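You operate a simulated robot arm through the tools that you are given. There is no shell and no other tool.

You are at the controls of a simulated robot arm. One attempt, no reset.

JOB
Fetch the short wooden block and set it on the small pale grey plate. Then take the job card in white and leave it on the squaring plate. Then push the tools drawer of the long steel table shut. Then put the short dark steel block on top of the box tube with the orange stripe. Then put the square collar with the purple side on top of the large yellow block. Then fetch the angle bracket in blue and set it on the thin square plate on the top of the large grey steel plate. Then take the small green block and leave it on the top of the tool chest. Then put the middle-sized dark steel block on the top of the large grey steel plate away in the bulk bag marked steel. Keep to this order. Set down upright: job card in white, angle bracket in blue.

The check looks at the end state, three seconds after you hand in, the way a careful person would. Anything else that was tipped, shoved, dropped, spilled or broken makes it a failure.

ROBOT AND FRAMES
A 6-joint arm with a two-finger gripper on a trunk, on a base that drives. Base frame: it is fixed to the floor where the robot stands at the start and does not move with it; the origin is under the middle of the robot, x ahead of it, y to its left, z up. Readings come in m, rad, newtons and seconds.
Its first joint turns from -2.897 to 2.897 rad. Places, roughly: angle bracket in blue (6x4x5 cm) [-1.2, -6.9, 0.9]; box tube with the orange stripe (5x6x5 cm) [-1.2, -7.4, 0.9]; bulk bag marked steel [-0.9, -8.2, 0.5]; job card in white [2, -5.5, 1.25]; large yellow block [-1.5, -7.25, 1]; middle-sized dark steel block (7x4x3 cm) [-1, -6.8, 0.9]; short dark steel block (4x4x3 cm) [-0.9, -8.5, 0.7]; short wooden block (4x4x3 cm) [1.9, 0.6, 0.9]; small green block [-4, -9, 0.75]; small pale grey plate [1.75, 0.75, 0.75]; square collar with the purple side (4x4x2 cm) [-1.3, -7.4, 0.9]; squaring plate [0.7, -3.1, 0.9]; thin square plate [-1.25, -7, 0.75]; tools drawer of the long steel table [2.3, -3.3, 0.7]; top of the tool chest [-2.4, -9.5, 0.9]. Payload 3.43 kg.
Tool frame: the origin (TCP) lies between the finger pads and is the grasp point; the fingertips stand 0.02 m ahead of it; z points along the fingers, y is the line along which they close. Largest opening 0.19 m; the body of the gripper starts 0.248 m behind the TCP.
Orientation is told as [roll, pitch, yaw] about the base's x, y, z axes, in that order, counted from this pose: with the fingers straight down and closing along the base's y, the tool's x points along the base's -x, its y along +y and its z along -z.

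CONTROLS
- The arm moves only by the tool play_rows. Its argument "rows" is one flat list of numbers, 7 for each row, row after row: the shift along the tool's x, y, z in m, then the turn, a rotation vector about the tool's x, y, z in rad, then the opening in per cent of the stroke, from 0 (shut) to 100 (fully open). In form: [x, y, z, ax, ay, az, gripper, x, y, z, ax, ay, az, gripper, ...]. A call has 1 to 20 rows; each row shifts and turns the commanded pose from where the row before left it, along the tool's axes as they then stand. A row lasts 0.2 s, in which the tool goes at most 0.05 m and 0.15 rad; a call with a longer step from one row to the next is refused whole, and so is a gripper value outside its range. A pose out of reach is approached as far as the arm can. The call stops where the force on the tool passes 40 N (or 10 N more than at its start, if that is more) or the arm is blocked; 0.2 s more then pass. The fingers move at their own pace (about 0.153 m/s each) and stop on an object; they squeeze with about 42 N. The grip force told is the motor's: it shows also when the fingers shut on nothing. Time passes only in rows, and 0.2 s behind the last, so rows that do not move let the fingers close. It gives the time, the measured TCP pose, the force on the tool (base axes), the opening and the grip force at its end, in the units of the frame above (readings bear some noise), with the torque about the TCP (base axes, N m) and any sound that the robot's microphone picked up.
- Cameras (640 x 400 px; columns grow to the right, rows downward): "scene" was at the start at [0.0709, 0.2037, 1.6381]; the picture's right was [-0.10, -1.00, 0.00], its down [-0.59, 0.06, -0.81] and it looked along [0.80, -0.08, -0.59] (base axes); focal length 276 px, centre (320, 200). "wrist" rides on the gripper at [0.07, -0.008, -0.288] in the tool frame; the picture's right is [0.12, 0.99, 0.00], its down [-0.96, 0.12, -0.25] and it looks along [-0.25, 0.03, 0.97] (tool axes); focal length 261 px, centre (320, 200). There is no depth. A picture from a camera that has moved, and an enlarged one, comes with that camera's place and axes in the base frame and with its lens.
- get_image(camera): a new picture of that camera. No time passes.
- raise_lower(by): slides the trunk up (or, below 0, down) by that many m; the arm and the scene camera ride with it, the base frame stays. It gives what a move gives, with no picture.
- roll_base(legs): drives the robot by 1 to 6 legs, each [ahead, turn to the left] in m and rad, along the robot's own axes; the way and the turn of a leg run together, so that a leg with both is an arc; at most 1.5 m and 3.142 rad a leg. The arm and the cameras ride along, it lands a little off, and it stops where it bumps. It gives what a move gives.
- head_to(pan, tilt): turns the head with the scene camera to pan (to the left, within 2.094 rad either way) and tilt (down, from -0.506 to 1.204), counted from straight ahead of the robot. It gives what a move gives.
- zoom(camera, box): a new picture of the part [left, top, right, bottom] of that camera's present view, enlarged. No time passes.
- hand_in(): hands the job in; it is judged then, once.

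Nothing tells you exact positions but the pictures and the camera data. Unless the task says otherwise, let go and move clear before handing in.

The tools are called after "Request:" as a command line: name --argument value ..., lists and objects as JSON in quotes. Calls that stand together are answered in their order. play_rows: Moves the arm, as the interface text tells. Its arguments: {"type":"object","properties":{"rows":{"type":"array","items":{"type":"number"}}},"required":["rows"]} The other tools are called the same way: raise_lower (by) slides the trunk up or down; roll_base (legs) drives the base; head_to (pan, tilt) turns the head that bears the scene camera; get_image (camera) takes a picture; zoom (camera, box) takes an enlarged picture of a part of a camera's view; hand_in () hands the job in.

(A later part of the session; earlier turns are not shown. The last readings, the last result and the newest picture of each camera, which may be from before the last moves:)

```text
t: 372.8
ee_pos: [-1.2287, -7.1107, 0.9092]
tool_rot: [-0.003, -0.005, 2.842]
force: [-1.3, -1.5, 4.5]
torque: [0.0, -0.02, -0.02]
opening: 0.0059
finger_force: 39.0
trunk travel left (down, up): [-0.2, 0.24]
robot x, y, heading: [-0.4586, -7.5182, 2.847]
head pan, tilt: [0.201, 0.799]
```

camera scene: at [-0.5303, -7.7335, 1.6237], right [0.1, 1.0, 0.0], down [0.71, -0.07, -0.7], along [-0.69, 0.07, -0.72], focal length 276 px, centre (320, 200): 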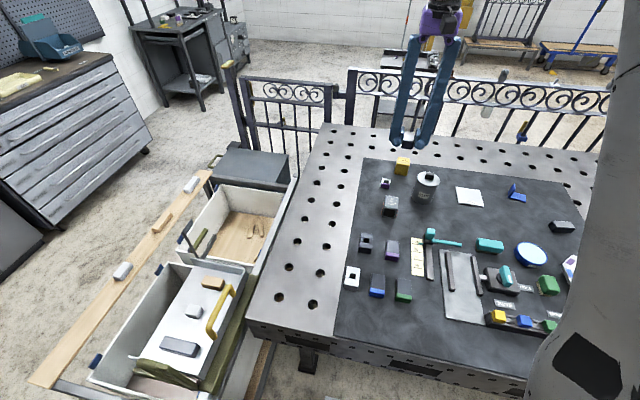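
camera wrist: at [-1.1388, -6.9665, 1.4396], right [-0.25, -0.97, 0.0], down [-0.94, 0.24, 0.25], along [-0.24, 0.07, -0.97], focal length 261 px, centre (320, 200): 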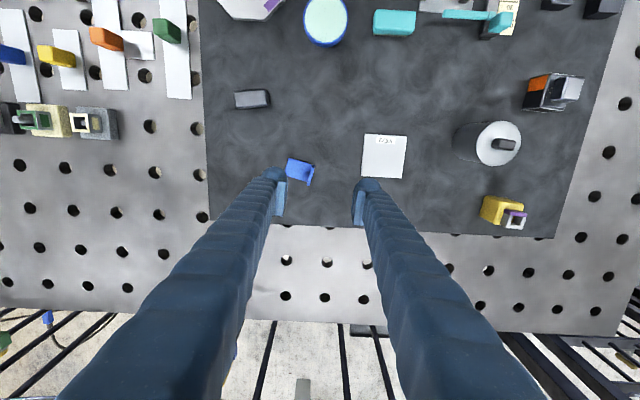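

Request:
play_rows --rows '[0, 0, 0, 0, 0, 0, 5, 0, 0, 0, 0, 0, 0, 8, 0, 0, 0, 0, 0, 0, 12, 0, 0, 0, 0, 0, 0, 16, 0, 0, -0.02, 0, 0, 0, 16, 0, 0, -0.04, 0, 0, 0, 16, 0, 0, -0.05, 0, 0, 0, 16, 0, 0, -0.05, 0, 0, 0, 20, 0, 0, -0.05, 0, 0, 0, 25, 0, 0, -0.03, 0, 0, 0, 30]'

Request:
zoom --camera "scene" --box '[430, 155, 530, 217]'

Request:
get_image --camera "wrist"

```text
t: 375.0
ee_pos: [-1.227, -7.1104, 1.1492]
tool_rot: [-0.003, -0.003, 2.843]
force: [-0.3, -0.2, -0.1]
torque: [0.01, 0.01, 0.01]
opening: 0.0569
finger_force: 0.0
trunk travel left (down, up): [-0.2, 0.24]
robot x, y, heading: [-0.4567, -7.5169, 2.845]
head pan, tilt: [0.201, 0.799]
```

```text
6.40 times, centred on (480, 186) of scene
camera zoom: at [-0.5782, -7.718, 1.6237], right [0.1, 1.0, 0.0], down [0.71, -0.07, -0.7], along [-0.69, 0.07, -0.72], focal length 1764 px, centre (-704, 290)
```

zoom: 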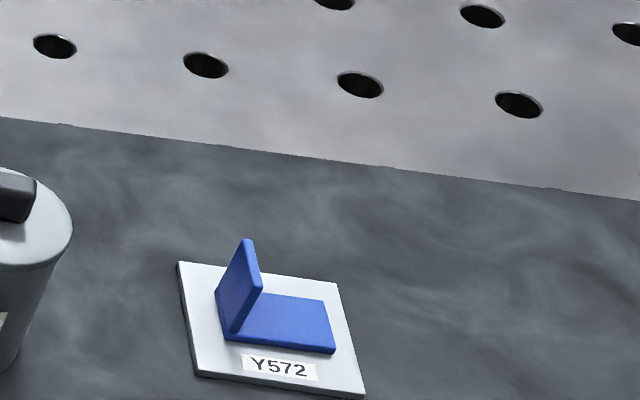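

```text
taken
camera wrist: at [-1.1559, -7.124, 1.4353], right [-0.18, -0.98, 0.0], down [-0.95, 0.17, 0.25], along [-0.25, 0.05, -0.97], focal length 261 px, centre (320, 200)
```

wrist: 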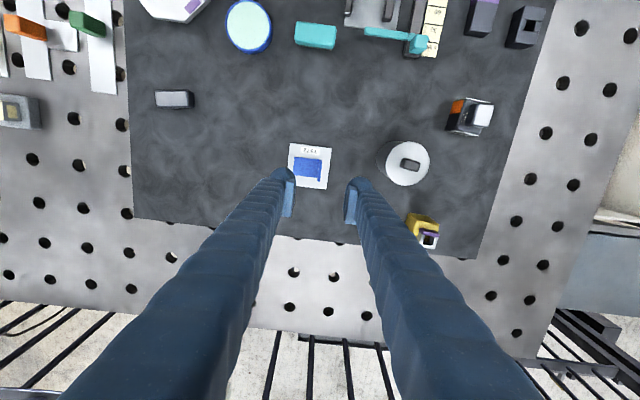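

The bracket stands upright on the Y572 plate. Next the green block far off at about (−4, −9): I'll retract the arm, back out and drive round the bag frame toward the far wall.

Request:
play_rows --rows '[0.0393, 0.0233, -0.008, 0, 0, 0, 30, 0.0393, 0.0233, -0.008, 0, 0, 0, 30, 0.0393, 0.0233, -0.008, 0, 0, 0, 30, 0.0393, 0.0233, -0.008, 0, 0, 0, 30, 0.0393, 0.0233, -0.008, 0, 0, 0, 30, 0.0393, 0.0233, -0.008, 0, 0, 0, 30, 0.0393, 0.0233, 0, 0, 0, 0, 30]'

Request:
roll_base --legs '[[-0.5, 0], [0, 0.5], [0, 0.5], [0, 0.55]]'

Request:
roll_base --legs '[[1.3, 0], [0.4, 0]]'

Request:
head_to --pan -1.3 --tilt 0.5

Request:
get_image --camera "scene"

```text
t: 376.6
ee_pos: [-1.0115, -7.3481, 1.1962]
tool_rot: [-0.004, -0.007, 2.843]
force: [0.2, -0.1, -0.1]
torque: [-0.03, 0.09, -0.04]
opening: 0.0569
finger_force: 0.1
trunk travel left (down, up): [-0.2, 0.24]
robot x, y, heading: [-0.4601, -7.5193, 2.848]
head pan, tilt: [0.201, 0.799]
```

```text
t: 386.3
ee_pos: [-0.2434, -8.1901, 1.1969]
tool_rot: [0.0, -0.006, -2.04]
force: [-2.5, 0.7, -0.6]
torque: [-0.14, -0.55, 0.04]
opening: 0.057
finger_force: 0.2
trunk travel left (down, up): [-0.2, 0.24]
robot x, y, heading: [-0.0418, -7.6329, -2.006]
head pan, tilt: [0.201, 0.799]
stopped in leg 4: the robot was blocked; the commanded pose is now the measured one
```

```text
t: 398.1
ee_pos: [-0.9557, -9.7451, 1.1968]
tool_rot: [-0.005, -0.005, -2.041]
force: [-0.3, 0.0, -0.7]
torque: [0.04, -0.02, 0.02]
opening: 0.057
finger_force: 0.1
trunk travel left (down, up): [-0.2, 0.24]
robot x, y, heading: [-0.7604, -9.1902, -2.008]
head pan, tilt: [0.201, 0.799]
```

```text
t: 399.7
ee_pos: [-0.9557, -9.7439, 1.1982]
tool_rot: [-0.002, -0.007, -2.041]
force: [-0.4, 0.1, 0.9]
torque: [-0.01, 0.0, -0.03]
opening: 0.0568
finger_force: 0.0
trunk travel left (down, up): [-0.2, 0.24]
robot x, y, heading: [-0.7611, -9.1898, -2.005]
head pan, tilt: [-1.3, 0.499]
```

```text
taken
camera scene: at [-0.6482, -9.2471, 1.6497], right [0.16, 0.99, 0.0], down [0.47, -0.08, -0.88], along [-0.87, 0.14, -0.48], focal length 276 px, centre (320, 200)
```

scene: 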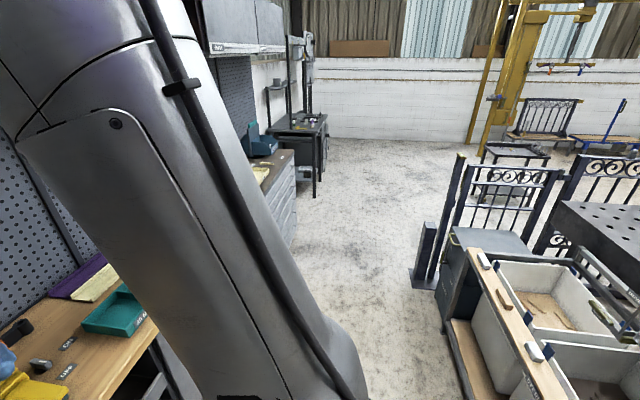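

Request:
roll_base --legs '[[0, -0.5], [0, -0.5], [0, -0.42]]'

Request:
head_to --pan 0.3 --tilt 0.4

Request:
get_image --camera "scene"

```text
t: 405.9
ee_pos: [-1.3496, -9.0961, 1.199]
tool_rot: [-0.004, -0.004, 2.851]
force: [-0.6, -1.8, 0.5]
torque: [0.46, -0.18, -0.01]
opening: 0.0572
finger_force: 0.0
trunk travel left (down, up): [-0.2, 0.24]
robot x, y, heading: [-0.7834, -9.2594, 2.853]
head pan, tilt: [-1.3, 0.499]
stopped in leg 3: the robot was blocked; the commanded pose is now the measured one
```

```text
t: 407.6
ee_pos: [-1.3488, -9.0948, 1.1988]
tool_rot: [-0.002, -0.006, 2.851]
force: [-0.4, -0.5, -0.2]
torque: [-0.01, -0.01, 0.0]
opening: 0.057
finger_force: 0.0
trunk travel left (down, up): [-0.2, 0.24]
robot x, y, heading: [-0.7849, -9.2623, 2.853]
head pan, tilt: [0.3, 0.4]
```

```text
taken
camera scene: at [-0.9167, -9.4715, 1.6589], right [-0.01, 1.0, 0.0], down [0.39, 0.0, -0.92], along [-0.92, -0.01, -0.39], focal length 276 px, centre (320, 200)
```

scene: 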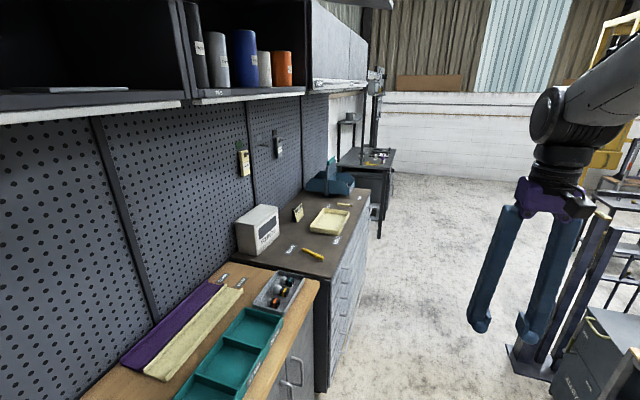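

Request:
roll_base --legs '[[1.4, 0], [0.5, 0]]'

Request:
get_image --camera "scene"

Request:
head_to --pan 1.3 --tilt 0.7

Request:
get_image --camera "scene"

```text
t: 420.5
ee_pos: [-3.1542, -8.5362, 1.1995]
tool_rot: [-0.003, -0.009, 2.842]
force: [0.2, -0.1, -0.1]
torque: [0.01, -0.04, 0.01]
opening: 0.0569
finger_force: 0.1
trunk travel left (down, up): [-0.2, 0.24]
robot x, y, heading: [-2.5858, -8.7092, 2.841]
head pan, tilt: [0.3, 0.4]
```

```text
taken
camera scene: at [-2.7264, -8.9176, 1.6588], right [0.0, 1.0, 0.0], down [0.39, 0.0, -0.92], along [-0.92, 0.0, -0.39], focal length 276 px, centre (320, 200)
```

scene: 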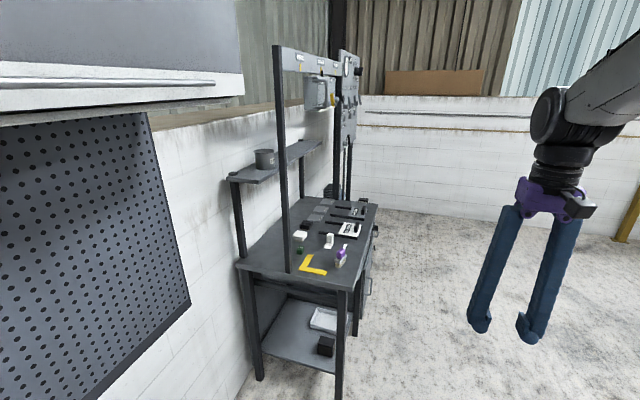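

```text
t: 421.8
ee_pos: [-3.1552, -8.5359, 1.2004]
tool_rot: [-0.003, -0.006, 2.843]
force: [-0.4, 0.4, -0.3]
torque: [-0.04, -0.02, 0.04]
opening: 0.057
finger_force: 0.2
trunk travel left (down, up): [-0.2, 0.24]
robot x, y, heading: [-2.5899, -8.7077, 2.843]
head pan, tilt: [1.3, 0.7]
```

```text
taken
camera scene: at [-2.6794, -8.9892, 1.6321], right [-0.84, 0.54, 0.0], down [0.35, 0.54, -0.77], along [-0.41, -0.64, -0.64], focal length 276 px, centre (320, 200)
```

scene: 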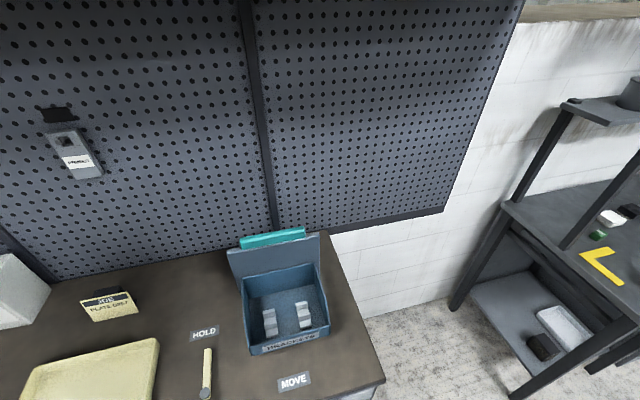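

Request:
head_to --pan 0.3 --tilt 0.4

Request:
zoom --camera "scene" --box '[220, 30, 420, 155]'

Request:
zoom --camera "scene" --box '[230, 180, 390, 280]'

```text
t: 423.0
ee_pos: [-3.1549, -8.5364, 1.1987]
tool_rot: [-0.004, -0.007, 2.84]
force: [-0.6, -0.7, 0.3]
torque: [-0.01, -0.03, -0.01]
opening: 0.0569
finger_force: 0.1
trunk travel left (down, up): [-0.2, 0.24]
robot x, y, heading: [-2.594, -8.7058, 2.839]
head pan, tilt: [0.3, 0.4]
```

```text
3.20 times, centred on (320, 92) of scene
camera zoom: at [-2.7261, -8.9177, 1.6588], right [0.0, 1.0, 0.0], down [0.39, 0.0, -0.92], along [-0.92, 0.0, -0.39], focal length 882 px, centre (320, 544)
```

zoom: 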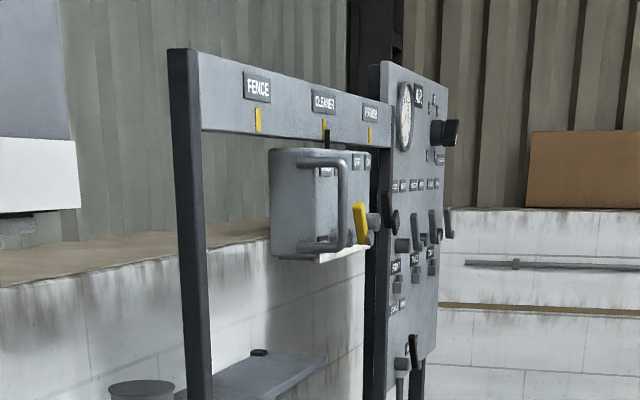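

```text
4.00 times, centred on (310, 230) of scene
camera zoom: at [-2.7261, -8.9177, 1.6588], right [0.0, 1.0, 0.0], down [0.39, 0.0, -0.92], along [-0.92, 0.0, -0.39], focal length 1102 px, centre (360, 80)
```

zoom: 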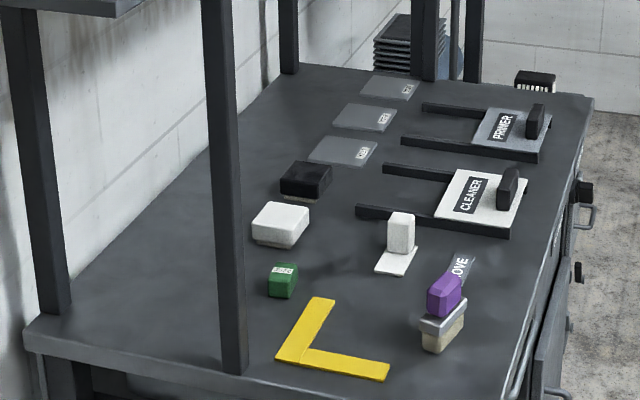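

The green block is on the gantry stand at about (−4.07, −9.03), just under an overhead beam and beside a post. I'll drive to stand square in front of it.

Request:
roll_base --legs '[[0.66, -0.12], [0.66, 0.12]]'

Request:
roll_base --legs '[[0, 0.5], [0, 0.5], [0, 0.5]]'

Request:
head_to --pan 0.1 --tilt 0.6

Request:
get_image --camera "scene"

Request:
get_image --camera "wrist"

```text
t: 432.4
ee_pos: [-4.3962, -8.0747, 1.1992]
tool_rot: [-0.005, -0.006, 2.845]
force: [-0.7, 0.6, -0.7]
torque: [-0.01, -0.05, 0.01]
opening: 0.057
finger_force: 0.1
trunk travel left (down, up): [-0.2, 0.24]
robot x, y, heading: [-3.8329, -8.2423, 2.844]
head pan, tilt: [0.3, 0.4]
```

```text
t: 438.6
ee_pos: [-4.1125, -8.7735, 1.2008]
tool_rot: [0.0, -0.006, -2.055]
force: [-2.3, 0.9, 0.6]
torque: [-0.15, -0.51, 0.01]
opening: 0.0569
finger_force: 0.1
trunk travel left (down, up): [-0.2, 0.24]
robot x, y, heading: [-3.9079, -8.2128, -2.015]
head pan, tilt: [0.3, 0.4]
stopped in leg 3: the robot was blocked; the commanded pose is now the measured one
```

```text
t: 439.3
ee_pos: [-4.1107, -8.7741, 1.202]
tool_rot: [-0.002, -0.008, -2.055]
force: [-0.9, -0.7, -0.9]
torque: [-0.02, -0.03, 0.0]
opening: 0.0568
finger_force: 0.1
trunk travel left (down, up): [-0.2, 0.24]
robot x, y, heading: [-3.9053, -8.2128, -2.02]
head pan, tilt: [0.099, 0.6]
```

```text
taken
camera scene: at [-3.7352, -8.3713, 1.6407], right [-0.94, 0.34, 0.0], down [0.19, 0.53, -0.82], along [-0.28, -0.78, -0.57], focal length 276 px, centre (320, 200)
```

scene: 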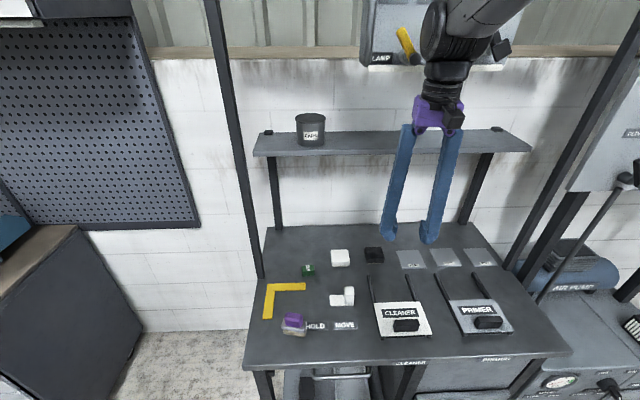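

```text
taken
camera wrist: at [-4.0826, -8.7045, 1.4873], right [0.93, -0.36, 0.0], down [-0.34, -0.9, 0.25], along [-0.09, -0.24, -0.97], focal length 261 px, centre (320, 200)
```

wrist: 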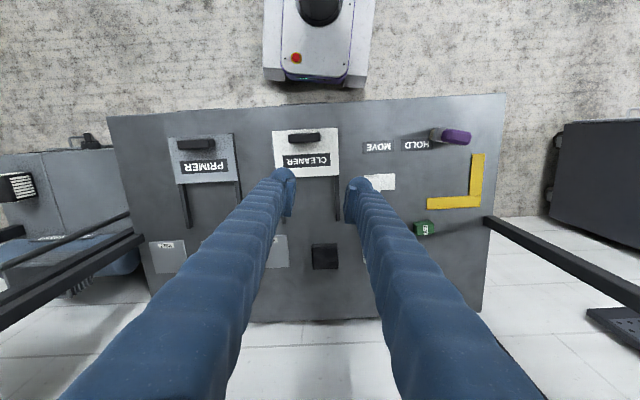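

Request:
zoom --camera "wrist" --box '[360, 160, 520, 260]'

Request:
zoom --camera "scene" --box '[230, 230, 390, 330]'

```text
4.00 times, centred on (440, 210) of wrist
camera zoom: at [-4.0826, -8.7045, 1.4873], right [0.93, -0.36, 0.0], down [-0.34, -0.9, 0.25], along [-0.09, -0.24, -0.97], focal length 1043 px, centre (-160, 160)
```

zoom: 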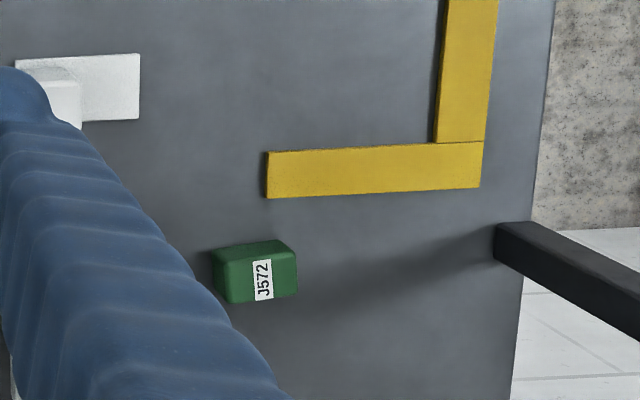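

```text
4.00 times, centred on (310, 280) of scene
camera zoom: at [-3.7352, -8.3713, 1.6407], right [-0.94, 0.34, 0.0], down [0.19, 0.53, -0.82], along [-0.28, -0.78, -0.57], focal length 1102 px, centre (360, -120)
```

zoom: 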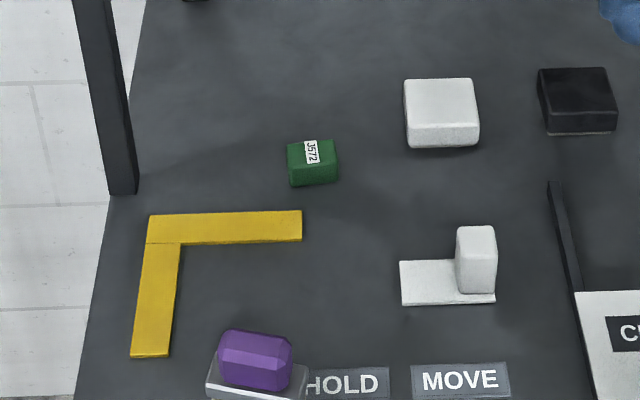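

The green block (label J572) is at about (−3.915, −9.012), top near 0.89, with the gantry post's face some 14 cm to its left. I'll turn a little left and hover over it.

Request:
roll_base --legs '[[0, 0.2]]'

Request:
get_image --camera "wrist"

```text
t: 440.7
ee_pos: [-3.9957, -8.8017, 1.201]
tool_rot: [-0.002, -0.007, -1.857]
force: [0.2, 0.5, -0.3]
torque: [0.04, -0.01, 0.03]
opening: 0.0567
finger_force: 0.1
trunk travel left (down, up): [-0.2, 0.24]
robot x, y, heading: [-3.9167, -8.2081, -1.822]
head pan, tilt: [0.099, 0.6]
```

```text
taken
camera wrist: at [-3.9814, -8.7302, 1.4871], right [0.99, -0.17, 0.0], down [-0.16, -0.95, 0.25], along [-0.05, -0.25, -0.97], focal length 261 px, centre (320, 200)
```

wrist: 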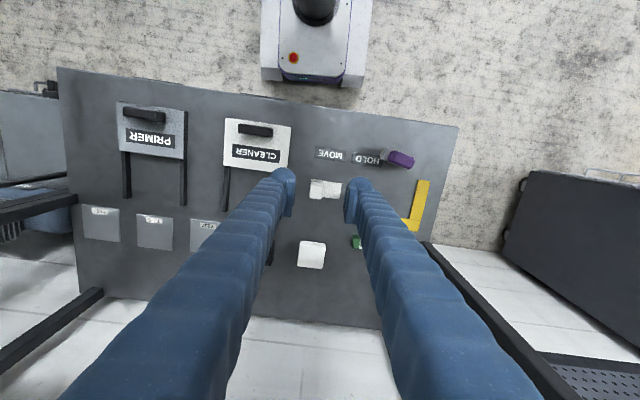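

Request:
play_rows --rows '[-0.0358, 0.0274, 0, 0, 0, 0.027, 40, -0.0358, 0.0264, 0, 0, 0, 0, 40, -0.0358, 0.0264, 0, 0, 0, 0, 40, -0.0358, 0.0264, 0, 0, 0, 0, 40, 0, 0, 0, 0, 0, 0, 40]'

Request:
get_image --camera "wrist"

Request:
get_image --camera "scene"

```text
t: 441.9
ee_pos: [-3.9365, -8.9703, 1.2041]
tool_rot: [-0.004, -0.009, -1.883]
force: [0.1, 0.2, 0.4]
torque: [-0.02, 0.1, 0.01]
opening: 0.076
finger_force: 0.0
trunk travel left (down, up): [-0.2, 0.24]
robot x, y, heading: [-3.9149, -8.2073, -1.819]
head pan, tilt: [0.099, 0.6]
```

```text
taken
camera wrist: at [-3.9205, -8.8981, 1.4894], right [0.98, -0.19, 0.0], down [-0.18, -0.95, 0.26], along [-0.05, -0.25, -0.97], focal length 261 px, centre (320, 200)
```

wrist: 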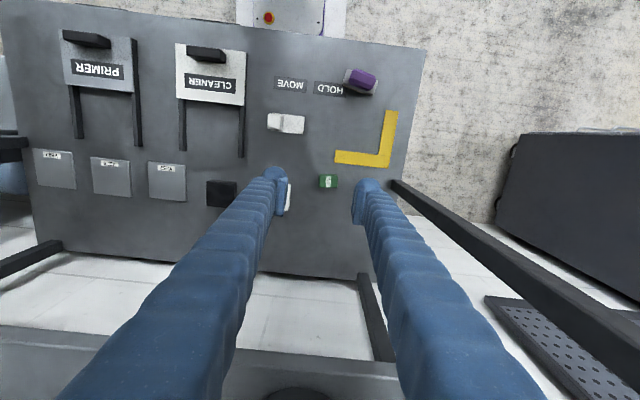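

```text
taken
camera scene: at [-3.7176, -8.3313, 1.6406], right [-0.99, 0.15, 0.0], down [0.08, 0.56, -0.82], along [-0.12, -0.82, -0.57], focal length 276 px, centre (320, 200)
```

scene: 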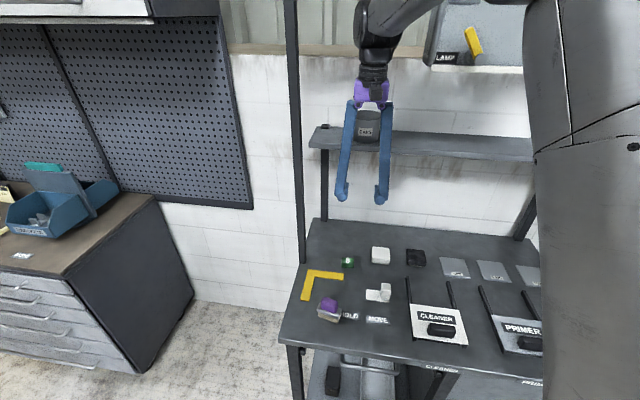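

Request:
zoom --camera "wrist" --box '[260, 140, 420, 240]'

```text
4.00 times, centred on (340, 190) of wrist
camera zoom: at [-3.9205, -8.8981, 1.4894], right [0.98, -0.19, 0.0], down [-0.18, -0.95, 0.26], along [-0.05, -0.25, -0.97], focal length 1043 px, centre (240, 240)
```

zoom: 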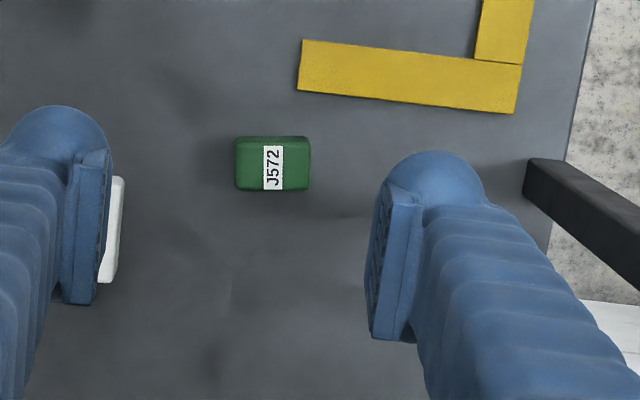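

Request:
play_rows --rows '[-0.035, 0.0253, 0, 0, 0, 0, 32, 0, 0, 0.04, 0, 0, -0.09, 32, 0, 0, 0.04, 0, 0, 0, 32, 0, 0, 0.04, 0, 0, 0, 32, 0, 0, 0.04, 0, 0, 0, 32, 0, 0, 0.04, 0, 0, 0, 32, 0, 0, 0, 0, 0, 0, 32]'

Request:
zoom --camera "wrist" --box '[240, 130, 400, 230]'

Request:
get_image --camera "scene"

```text
t: 443.5
ee_pos: [-3.9238, -9.014, 1.004]
tool_rot: [-0.005, -0.009, -1.794]
force: [-0.2, 0.4, 0.3]
torque: [-0.01, 0.02, 0.01]
opening: 0.0605
finger_force: 0.2
trunk travel left (down, up): [-0.2, 0.24]
robot x, y, heading: [-3.9146, -8.2122, -1.823]
head pan, tilt: [0.099, 0.6]
```

```text
4.00 times, centred on (320, 180) of wrist
camera zoom: at [-3.9136, -8.9405, 1.2899], right [0.99, -0.1, 0.0], down [-0.1, -0.96, 0.25], along [-0.03, -0.25, -0.97], focal length 1043 px, centre (320, 280)
```

zoom: 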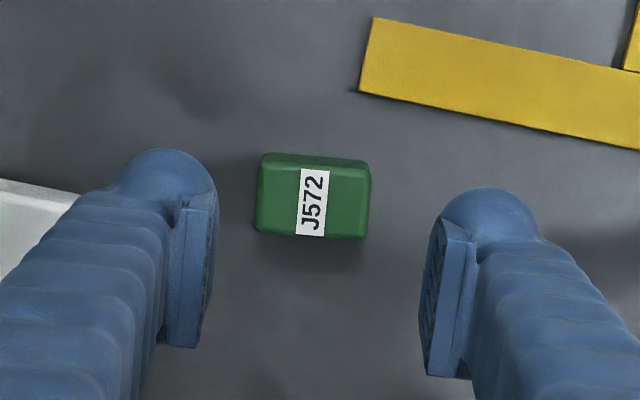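

```text
taken
camera scene: at [-3.718, -8.3318, 1.6407], right [-0.99, 0.15, 0.0], down [0.08, 0.56, -0.82], along [-0.12, -0.82, -0.57], focal length 276 px, centre (320, 200)
```

scene: 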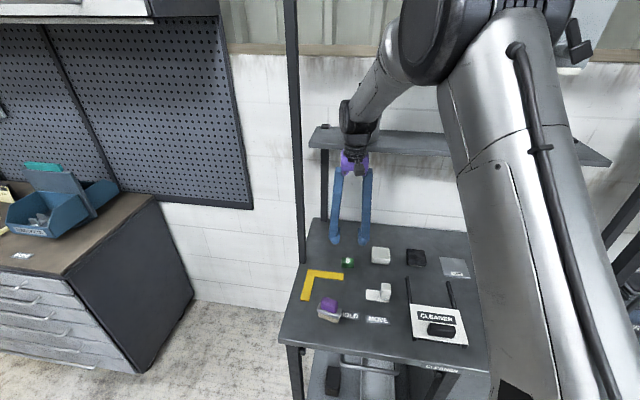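

Request:
play_rows --rows '[-0.002, -0.002, 0.04, 0, 0, 0, 32, 0, 0, 0.04, 0, 0, 0, 32, 0, 0, 0.03, 0, 0, 0, 32, 0, 0, 0, 0, 0, 0, 32]'

Request:
zoom --camera "wrist" --box '[240, 150, 400, 250]'

Request:
zoom --camera "scene" --box '[300, 200, 420, 275]'

```text
t: 444.5
ee_pos: [-3.9262, -9.0171, 0.8929]
tool_rot: [-0.003, -0.008, -1.793]
force: [0.3, 0.2, -0.4]
torque: [0.02, -0.01, 0.03]
opening: 0.061
finger_force: 0.1
trunk travel left (down, up): [-0.2, 0.24]
robot x, y, heading: [-3.9155, -8.2083, -1.818]
head pan, tilt: [0.099, 0.6]
```

```text
4.00 times, centred on (320, 200) of wrist
camera zoom: at [-3.9174, -8.9431, 1.1788], right [0.99, -0.1, 0.0], down [-0.1, -0.96, 0.25], along [-0.03, -0.25, -0.97], focal length 1043 px, centre (320, 200)
```

zoom: 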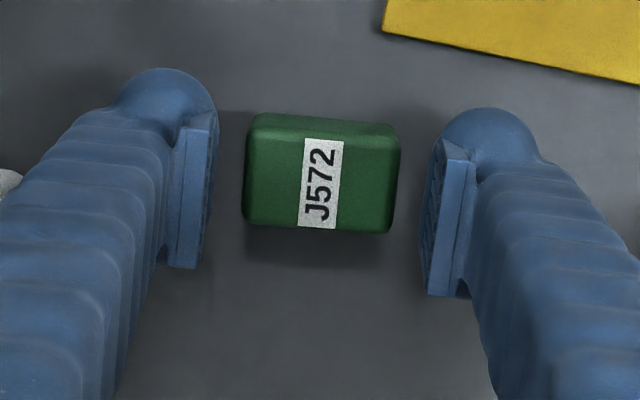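

```text
5.33 times, centred on (360, 238) of scene
camera zoom: at [-3.7182, -8.3322, 1.6406], right [-0.99, 0.15, 0.0], down [0.08, 0.56, -0.82], along [-0.12, -0.82, -0.57], focal length 1470 px, centre (107, 0)
```

zoom: 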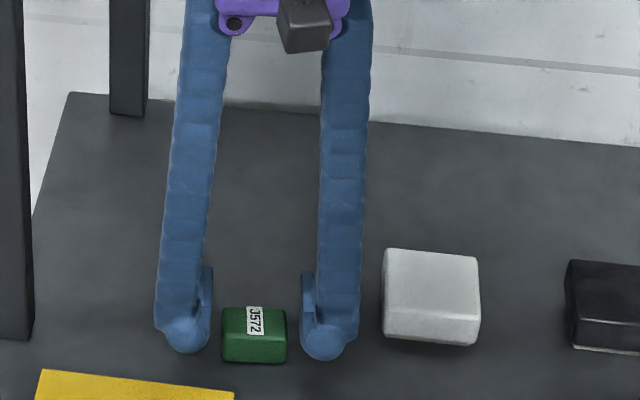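

Request:
play_rows --rows '[0, 0, 0.008, 0, 0, 0, 32, 0, 0, 0.005, 0, 0, 0, 32, 0, 0, 0, 0, 0, 0, 32]'

Request:
play_rows --rows '[0, 0, 0, 0, 0, 0, 24, 0, 0, 0, 0, 0, 0, 15, 0, 0, 0, 0, 0, 0, 15, 0, 0, 0, 0, 0, 0, 15]'

```text
t: 445.3
ee_pos: [-3.9269, -9.0154, 0.8798]
tool_rot: [-0.005, -0.007, -1.794]
force: [0.1, -0.7, 2.1]
torque: [-0.05, -0.12, -0.03]
opening: 0.0605
finger_force: 0.0
trunk travel left (down, up): [-0.2, 0.24]
robot x, y, heading: [-3.9176, -8.2051, -1.822]
head pan, tilt: [0.099, 0.6]
```

```text
t: 446.3
ee_pos: [-3.9279, -9.0172, 0.8815]
tool_rot: [-0.004, -0.009, -1.795]
force: [1.2, -1.6, 6.6]
torque: [-0.03, -0.11, -0.05]
opening: 0.0437
finger_force: 42.6
trunk travel left (down, up): [-0.2, 0.24]
robot x, y, heading: [-3.9161, -8.2098, -1.817]
head pan, tilt: [0.099, 0.6]
```

The green block is gripped. I'll lift it, draw back from the gantry, then drive over to the tool chest.

Request:
play_rows --rows '[0, 0, -0.02, 0, 0, 0, 15, 0, 0, -0.04, 0, 0, 0, 15, 0, 0, -0.04, 0, 0, 0, 15, 0, 0, -0.04, 0, 0, 0, 15, 0, 0, -0.04, 0, 0, 0, 15, 0, 0, -0.04, 0, 0, 0, 15, 0, 0, -0.04, 0, 0, 0, 15, 0, 0, -0.04, 0, 0, 0, 15, 0.04, 0, -0.02, 0, 0, 0, 15, 0.04, 0, 0, 0, 0, 0, 15, 0.04, 0, 0, 0, 0, 0, 15, 0.04, 0, 0, 0, 0, 0, 15, 0.04, 0, 0, 0, 0, 0, 15]'

Request:
get_image --camera "wrist"

Request:
get_image --camera "scene"

```text
t: 449.1
ee_pos: [-3.88, -8.8178, 1.1988]
tool_rot: [-0.003, -0.01, -1.792]
force: [-0.1, 0.2, -0.8]
torque: [-0.09, 0.02, 0.05]
opening: 0.0435
finger_force: 42.2
trunk travel left (down, up): [-0.2, 0.24]
robot x, y, heading: [-3.9165, -8.2112, -1.818]
head pan, tilt: [0.099, 0.6]
```

```text
taken
camera wrist: at [-3.8703, -8.7438, 1.4854], right [0.99, -0.1, 0.0], down [-0.1, -0.96, 0.26], along [-0.03, -0.25, -0.97], focal length 261 px, centre (320, 200)
```

wrist: 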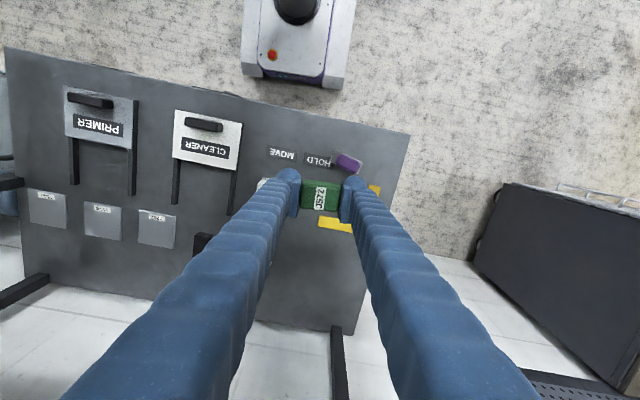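

```text
taken
camera scene: at [-3.7179, -8.3302, 1.6408], right [-0.99, 0.15, 0.0], down [0.08, 0.56, -0.83], along [-0.12, -0.82, -0.56], focal length 276 px, centre (320, 200)
```

scene: 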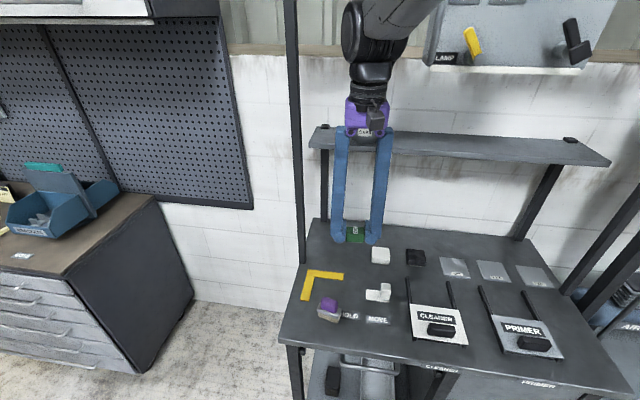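

Request:
roll_base --legs '[[0, 0.5], [0, 0.5], [0, 0.5]]'

Request:
roll_base --legs '[[1.45, 0], [0.2, 0]]'

Request:
roll_base --legs '[[0, -0.5], [0, -0.5], [0, -0.5]]'

Request:
head_to --pan 0.1 --tilt 0.7

Request:
get_image --camera "scene"

Request:
get_image --camera "wrist"

```text
t: 456.0
ee_pos: [-3.3029, -8.2242, 1.2002]
tool_rot: [0.003, -0.009, -0.301]
force: [-0.2, -3.1, 0.5]
torque: [0.87, -0.1, 0.0]
opening: 0.0435
finger_force: 41.7
trunk travel left (down, up): [-0.2, 0.24]
robot x, y, heading: [-3.9399, -8.2855, -0.359]
head pan, tilt: [0.099, 0.6]
stopped in leg 3: the robot was blocked; the commanded pose is now the measured one
```

```text
t: 467.4
ee_pos: [-1.7553, -8.7968, 1.1997]
tool_rot: [-0.005, -0.009, -0.3]
force: [0.4, -0.9, -1.2]
torque: [-0.01, 0.03, -0.02]
opening: 0.0438
finger_force: 41.9
trunk travel left (down, up): [-0.2, 0.24]
robot x, y, heading: [-2.3925, -8.8643, -0.353]
head pan, tilt: [0.099, 0.6]
```

```text
t: 469.8
ee_pos: [-1.7896, -9.0788, 1.2021]
tool_rot: [-0.004, -0.008, -0.751]
force: [1.2, 2.1, -1.6]
torque: [-0.39, 0.25, -0.03]
opening: 0.0433
finger_force: 41.9
trunk travel left (down, up): [-0.2, 0.24]
robot x, y, heading: [-2.3742, -8.8451, -0.797]
head pan, tilt: [0.099, 0.6]
stopped in leg 1: the robot was blocked; the commanded pose is now the measured one
```

```text
t: 470.5
ee_pos: [-1.7905, -9.0804, 1.2014]
tool_rot: [-0.003, -0.009, -0.751]
force: [-0.9, -0.7, -1.6]
torque: [-0.1, 0.07, -0.02]
opening: 0.0434
finger_force: 41.9
trunk travel left (down, up): [-0.2, 0.24]
robot x, y, heading: [-2.3734, -8.842, -0.79]
head pan, tilt: [0.099, 0.7]
```

```text
taken
camera scene: at [-2.1713, -8.7387, 1.6319], right [-0.64, -0.77, 0.0], down [-0.5, 0.41, -0.77], along [0.59, -0.49, -0.64], focal length 276 px, centre (320, 200)
```

scene: 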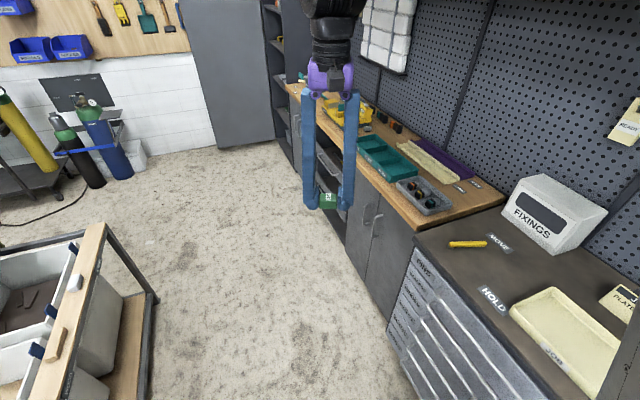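

```text
taken
camera wrist: at [-1.8479, -9.0356, 1.4873], right [0.59, 0.81, 0.0], down [0.78, -0.57, 0.26], along [0.2, -0.15, -0.97], focal length 261 px, centre (320, 200)
```

wrist: 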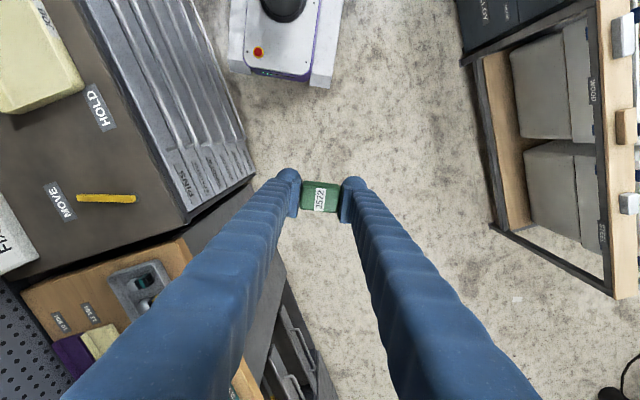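

Request:
roll_base --legs '[[0, -0.4], [0, -0.4], [0, -0.28]]'

Request:
get_image --camera "scene"

Request:
get_image --camera "wrist"

```text
t: 471.2
ee_pos: [-1.7911, -9.0805, 1.2021]
tool_rot: [-0.003, -0.008, -0.752]
force: [0.6, -0.6, -0.2]
torque: [-0.01, -0.01, 0.01]
opening: 0.0436
finger_force: 42.5
trunk travel left (down, up): [-0.2, 0.24]
robot x, y, heading: [-2.3745, -8.8424, -0.795]
head pan, tilt: [0.099, 0.7]
stopped in leg 1: the robot was blocked; the commanded pose is now the measured one
```

```text
taken
camera scene: at [-2.1717, -8.7394, 1.632], right [-0.64, -0.77, 0.0], down [-0.5, 0.41, -0.76], along [0.59, -0.49, -0.64], focal length 276 px, centre (320, 200)
```

scene: 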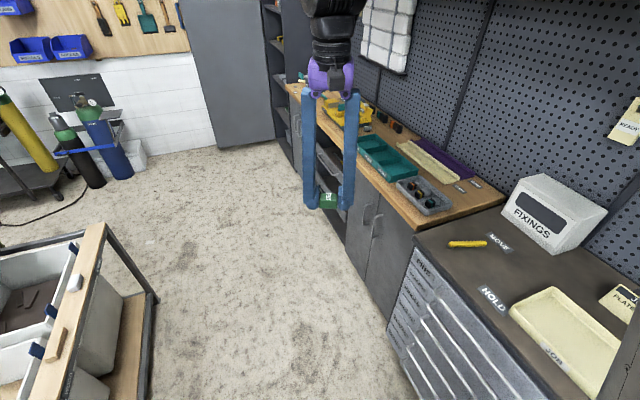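

```text
taken
camera wrist: at [-1.8485, -9.0367, 1.4882], right [0.59, 0.81, 0.0], down [0.78, -0.57, 0.26], along [0.2, -0.15, -0.97], focal length 261 px, centre (320, 200)
```

wrist: 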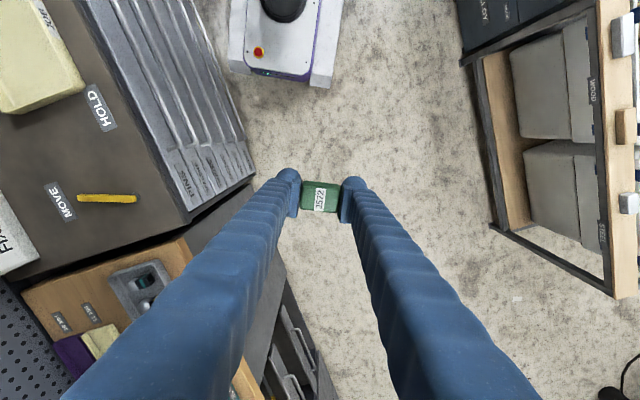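

The base's corner had come up against the chest front, so I'll back off a little before finishing the turn.

Request:
roll_base --legs '[[-0.25, 0], [0, -0.4], [0, -0.4], [0, -0.28]]'

Request:
get_image --camera "scene"

Request:
get_image --camera "wrist"

```text
t: 478.2
ee_pos: [-2.4884, -9.2978, 1.2009]
tool_rot: [-0.004, -0.006, -1.838]
force: [-0.3, -0.8, -1.7]
torque: [0.09, -0.08, -0.04]
opening: 0.0437
finger_force: 42.2
trunk travel left (down, up): [-0.2, 0.24]
robot x, y, heading: [-2.4891, -8.685, -1.872]
head pan, tilt: [0.099, 0.7]
```

```text
taken
camera scene: at [-2.2996, -8.8185, 1.632], right [-0.98, 0.2, 0.0], down [0.13, 0.63, -0.76], along [-0.15, -0.75, -0.65], focal length 276 px, centre (320, 200)
```

scene: 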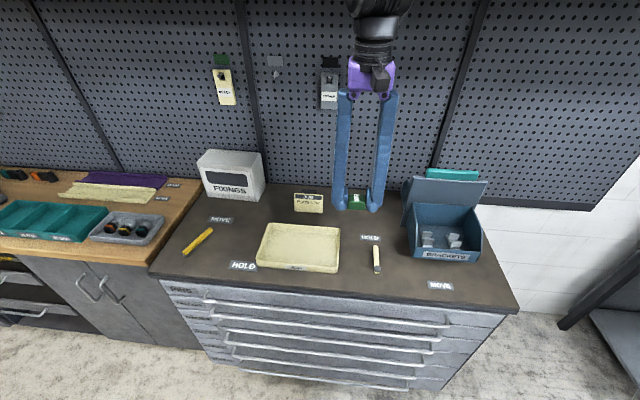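

```text
taken
camera wrist: at [-2.4755, -9.2256, 1.4875], right [0.99, -0.15, 0.0], down [-0.14, -0.96, 0.25], along [-0.04, -0.25, -0.97], focal length 261 px, centre (320, 200)
```

wrist: 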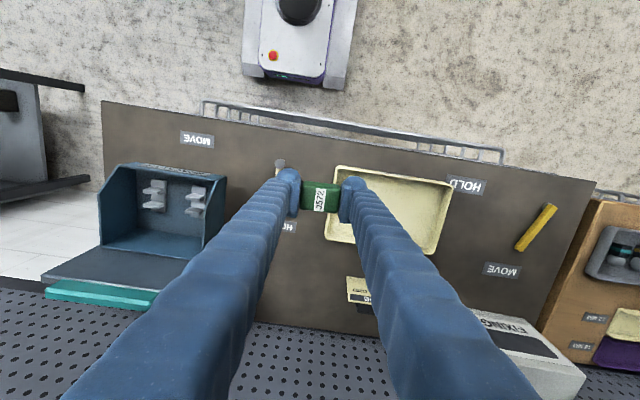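

The chest top is at z ≈ 0.906. There's a clear spot near its right front corner, around (−2.843, −9.188), away from the tray, sliders and bin; I'll move over it and lower the green block there.

Request:
play_rows --rows '[0.0016, -0.0464, 0, 0, 0, 0, 15, 0.0016, -0.0464, 0, 0, 0, 0, 15, 0.0016, -0.0464, 0, 0, 0, 0, 15, 0.0016, -0.0464, 0, 0, 0, 0, 15, 0.0016, -0.0464, 0, 0, 0, 0, 15, 0.0016, -0.0464, 0, 0, 0, 0, 15, 0.0016, -0.0464, 0, 0, 0, 0, 15, 0.0016, -0.0464, 0, 0, 0, 0, 15, 0, 0, 0.04, 0, 0, 0, 15, 0, 0, 0.04, 0, 0, 0, 15, 0, 0, 0, 0, 0, 0, 15]'

Request:
get_image --camera "wrist"

Request:
get_image --camera "scene"

```text
t: 480.6
ee_pos: [-2.8421, -9.1853, 1.1218]
tool_rot: [-0.005, -0.011, -1.84]
force: [0.7, -0.3, -1.6]
torque: [-0.01, -0.03, 0.02]
opening: 0.0436
finger_force: 42.0
trunk travel left (down, up): [-0.2, 0.24]
robot x, y, heading: [-2.492, -8.6888, -1.868]
head pan, tilt: [0.099, 0.7]
```

```text
taken
camera wrist: at [-2.8304, -9.1124, 1.4085], right [0.99, -0.15, 0.0], down [-0.14, -0.96, 0.26], along [-0.04, -0.25, -0.97], focal length 261 px, centre (320, 200)
```

wrist: 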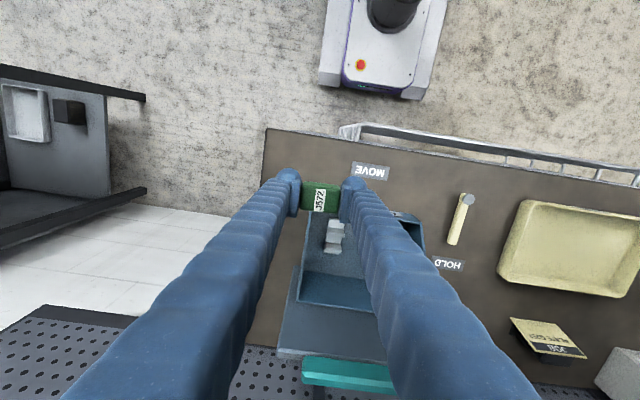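

```text
taken
camera scene: at [-2.2989, -8.8161, 1.6321], right [-0.98, 0.2, 0.0], down [0.13, 0.63, -0.76], along [-0.15, -0.75, -0.64], focal length 276 px, centre (320, 200)
```

scene: 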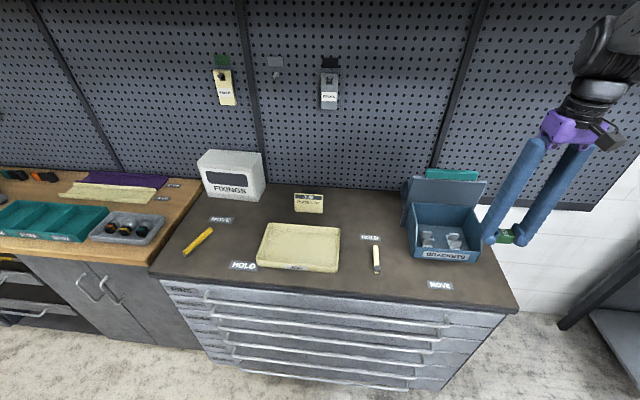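

Request:
play_rows --rows '[0, 0, 0.04, 0, 0, 0, 15, 0, 0, 0.04, 0, 0, 0, 15, 0, 0, 0.04, 0, 0, 0, 15, 0, 0, 0.04, 0, 0, 0, 15, 0, 0, 0.01, 0, 0, 0, 15, 0, 0, 0, 0, 0, 0, 15]'

Request:
get_image --camera "wrist"

Request:
zoom --camera "scene" --box '[380, 180, 560, 292]'

```text
t: 482.0
ee_pos: [-2.8434, -9.1873, 0.9547]
tool_rot: [-0.003, -0.009, -1.841]
force: [1.1, -0.4, -1.6]
torque: [-0.04, 0.03, 0.03]
opening: 0.0435
finger_force: 42.0
trunk travel left (down, up): [-0.2, 0.24]
robot x, y, heading: [-2.4922, -8.6926, -1.865]
head pan, tilt: [0.099, 0.7]
```

```text
taken
camera wrist: at [-2.8305, -9.1152, 1.2404], right [0.99, -0.15, 0.0], down [-0.14, -0.96, 0.25], along [-0.04, -0.25, -0.97], focal length 261 px, centre (320, 200)
```

wrist: 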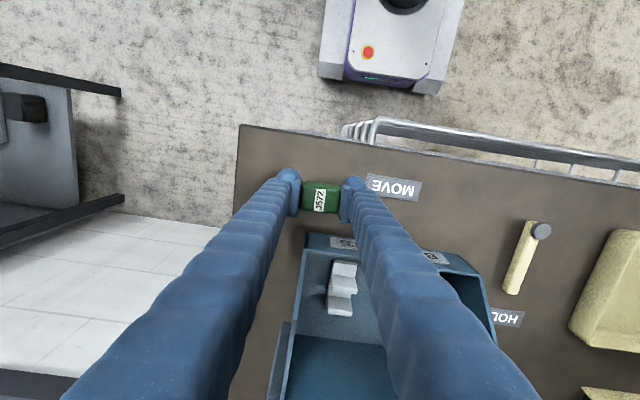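

```text
3.56 times, centred on (470, 236) of scene
camera zoom: at [-2.2985, -8.8167, 1.632], right [-0.98, 0.2, 0.0], down [0.13, 0.63, -0.76], along [-0.15, -0.75, -0.64], focal length 980 px, centre (-213, 72)
```

zoom: 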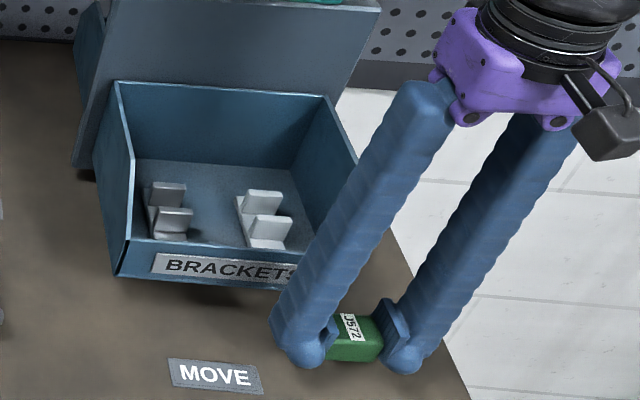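

Request:
play_rows --rows '[0, 0, 0.015, 0, 0, 0, 15, 0, 0, 0.006, 0, 0, 0, 15, 0, 0, 0.003, 0, 0, 0, 15, 0, 0, 0, 0, 0, 0, 15]'

Request:
play_rows --rows '[0, 0, 0.004, 0, 0, 0, 15, 0, 0, 0, 0, 0, 0, 15]'

```text
t: 483.0
ee_pos: [-2.8428, -9.188, 0.9287]
tool_rot: [-0.004, -0.006, -1.841]
force: [0.0, 0.4, -0.9]
torque: [-0.02, 0.03, 0.0]
opening: 0.0437
finger_force: 41.6
trunk travel left (down, up): [-0.2, 0.24]
robot x, y, heading: [-2.4911, -8.6875, -1.87]
head pan, tilt: [0.099, 0.7]
```

```text
t: 483.6
ee_pos: [-2.8427, -9.1878, 0.9258]
tool_rot: [-0.004, -0.006, -1.84]
force: [-1.0, -1.1, -1.4]
torque: [0.05, 0.0, 0.04]
opening: 0.0435
finger_force: 41.6
trunk travel left (down, up): [-0.2, 0.24]
robot x, y, heading: [-2.4915, -8.6897, -1.869]
head pan, tilt: [0.099, 0.7]
```

Request:
play_rows --rows '[0, 0, 0.004, 0, 0, 0, 15, 0, 0, 0, 0, 0, 0, 15]'

Request:
play_rows --rows '[0, 0, 0.003, 0, 0, 0, 15, 0, 0, 0, 0, 0, 0, 15]'

```text
t: 484.2
ee_pos: [-2.8429, -9.1869, 0.9224]
tool_rot: [-0.004, -0.008, -1.839]
force: [0.2, 0.2, -0.7]
torque: [-0.02, -0.01, -0.03]
opening: 0.0438
finger_force: 41.8
trunk travel left (down, up): [-0.2, 0.24]
robot x, y, heading: [-2.4852, -8.6851, -1.867]
head pan, tilt: [0.099, 0.7]
```

```text
t: 484.8
ee_pos: [-2.8433, -9.1873, 0.921]
tool_rot: [-0.004, -0.01, -1.839]
force: [2.9, 0.5, 20.7]
torque: [0.05, -0.27, 0.01]
opening: 0.0437
finger_force: 41.8
trunk travel left (down, up): [-0.2, 0.24]
robot x, y, heading: [-2.4903, -8.6877, -1.874]
head pan, tilt: [0.099, 0.7]
```

Request:
play_rows --rows '[0, 0, -0.0015, 0, 0, 0, 15, 0, 0, 0, 0, 0, 0, 24, 0, 0, 0, 0, 0, 0, 28, 0, 0, 0, 0, 0, 0, 32, 0, 0, -0.02, 0, 0, 0, 32, 0, 0, -0.04, 0, 0, 0, 32, 0, 0, -0.05, 0, 0, 0, 32, 0, 0, -0.05, 0, 0, 0, 32, 0, 0, -0.05, 0, 0, 0, 32, 0, 0, -0.05, 0, 0, 0, 32]'

Request:
get_image --camera "scene"

Request:
zoom --camera "wrist" --box '[240, 120, 400, 220]'

```text
t: 487.0
ee_pos: [-2.84, -9.1879, 1.1799]
tool_rot: [-0.004, -0.01, -1.84]
force: [-0.6, -0.8, 0.2]
torque: [-0.07, 0.01, 0.0]
opening: 0.061
finger_force: 0.0
trunk travel left (down, up): [-0.2, 0.24]
robot x, y, heading: [-2.4899, -8.6896, -1.87]
head pan, tilt: [0.099, 0.7]
```

```text
taken
camera scene: at [-2.2982, -8.8158, 1.6321], right [-0.98, 0.2, 0.0], down [0.13, 0.63, -0.76], along [-0.15, -0.75, -0.64], focal length 276 px, centre (320, 200)
```

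scene: 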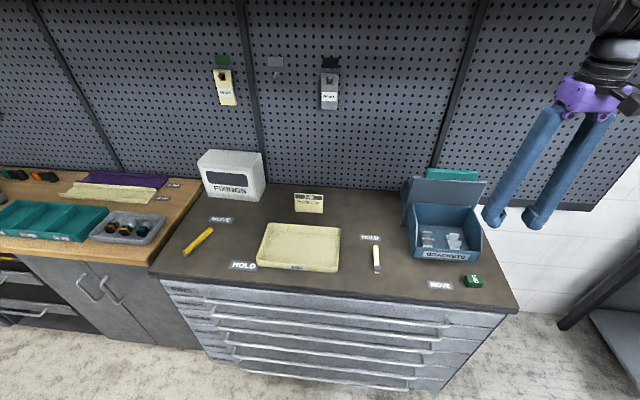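

```text
4.00 times, centred on (320, 170) of wrist
camera zoom: at [-2.8274, -9.1141, 1.4661], right [0.99, -0.15, 0.0], down [-0.14, -0.96, 0.26], along [-0.04, -0.25, -0.97], focal length 1043 px, centre (320, 320)
```

zoom: 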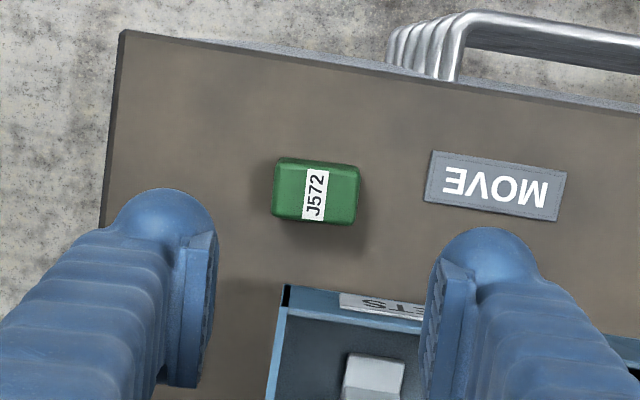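

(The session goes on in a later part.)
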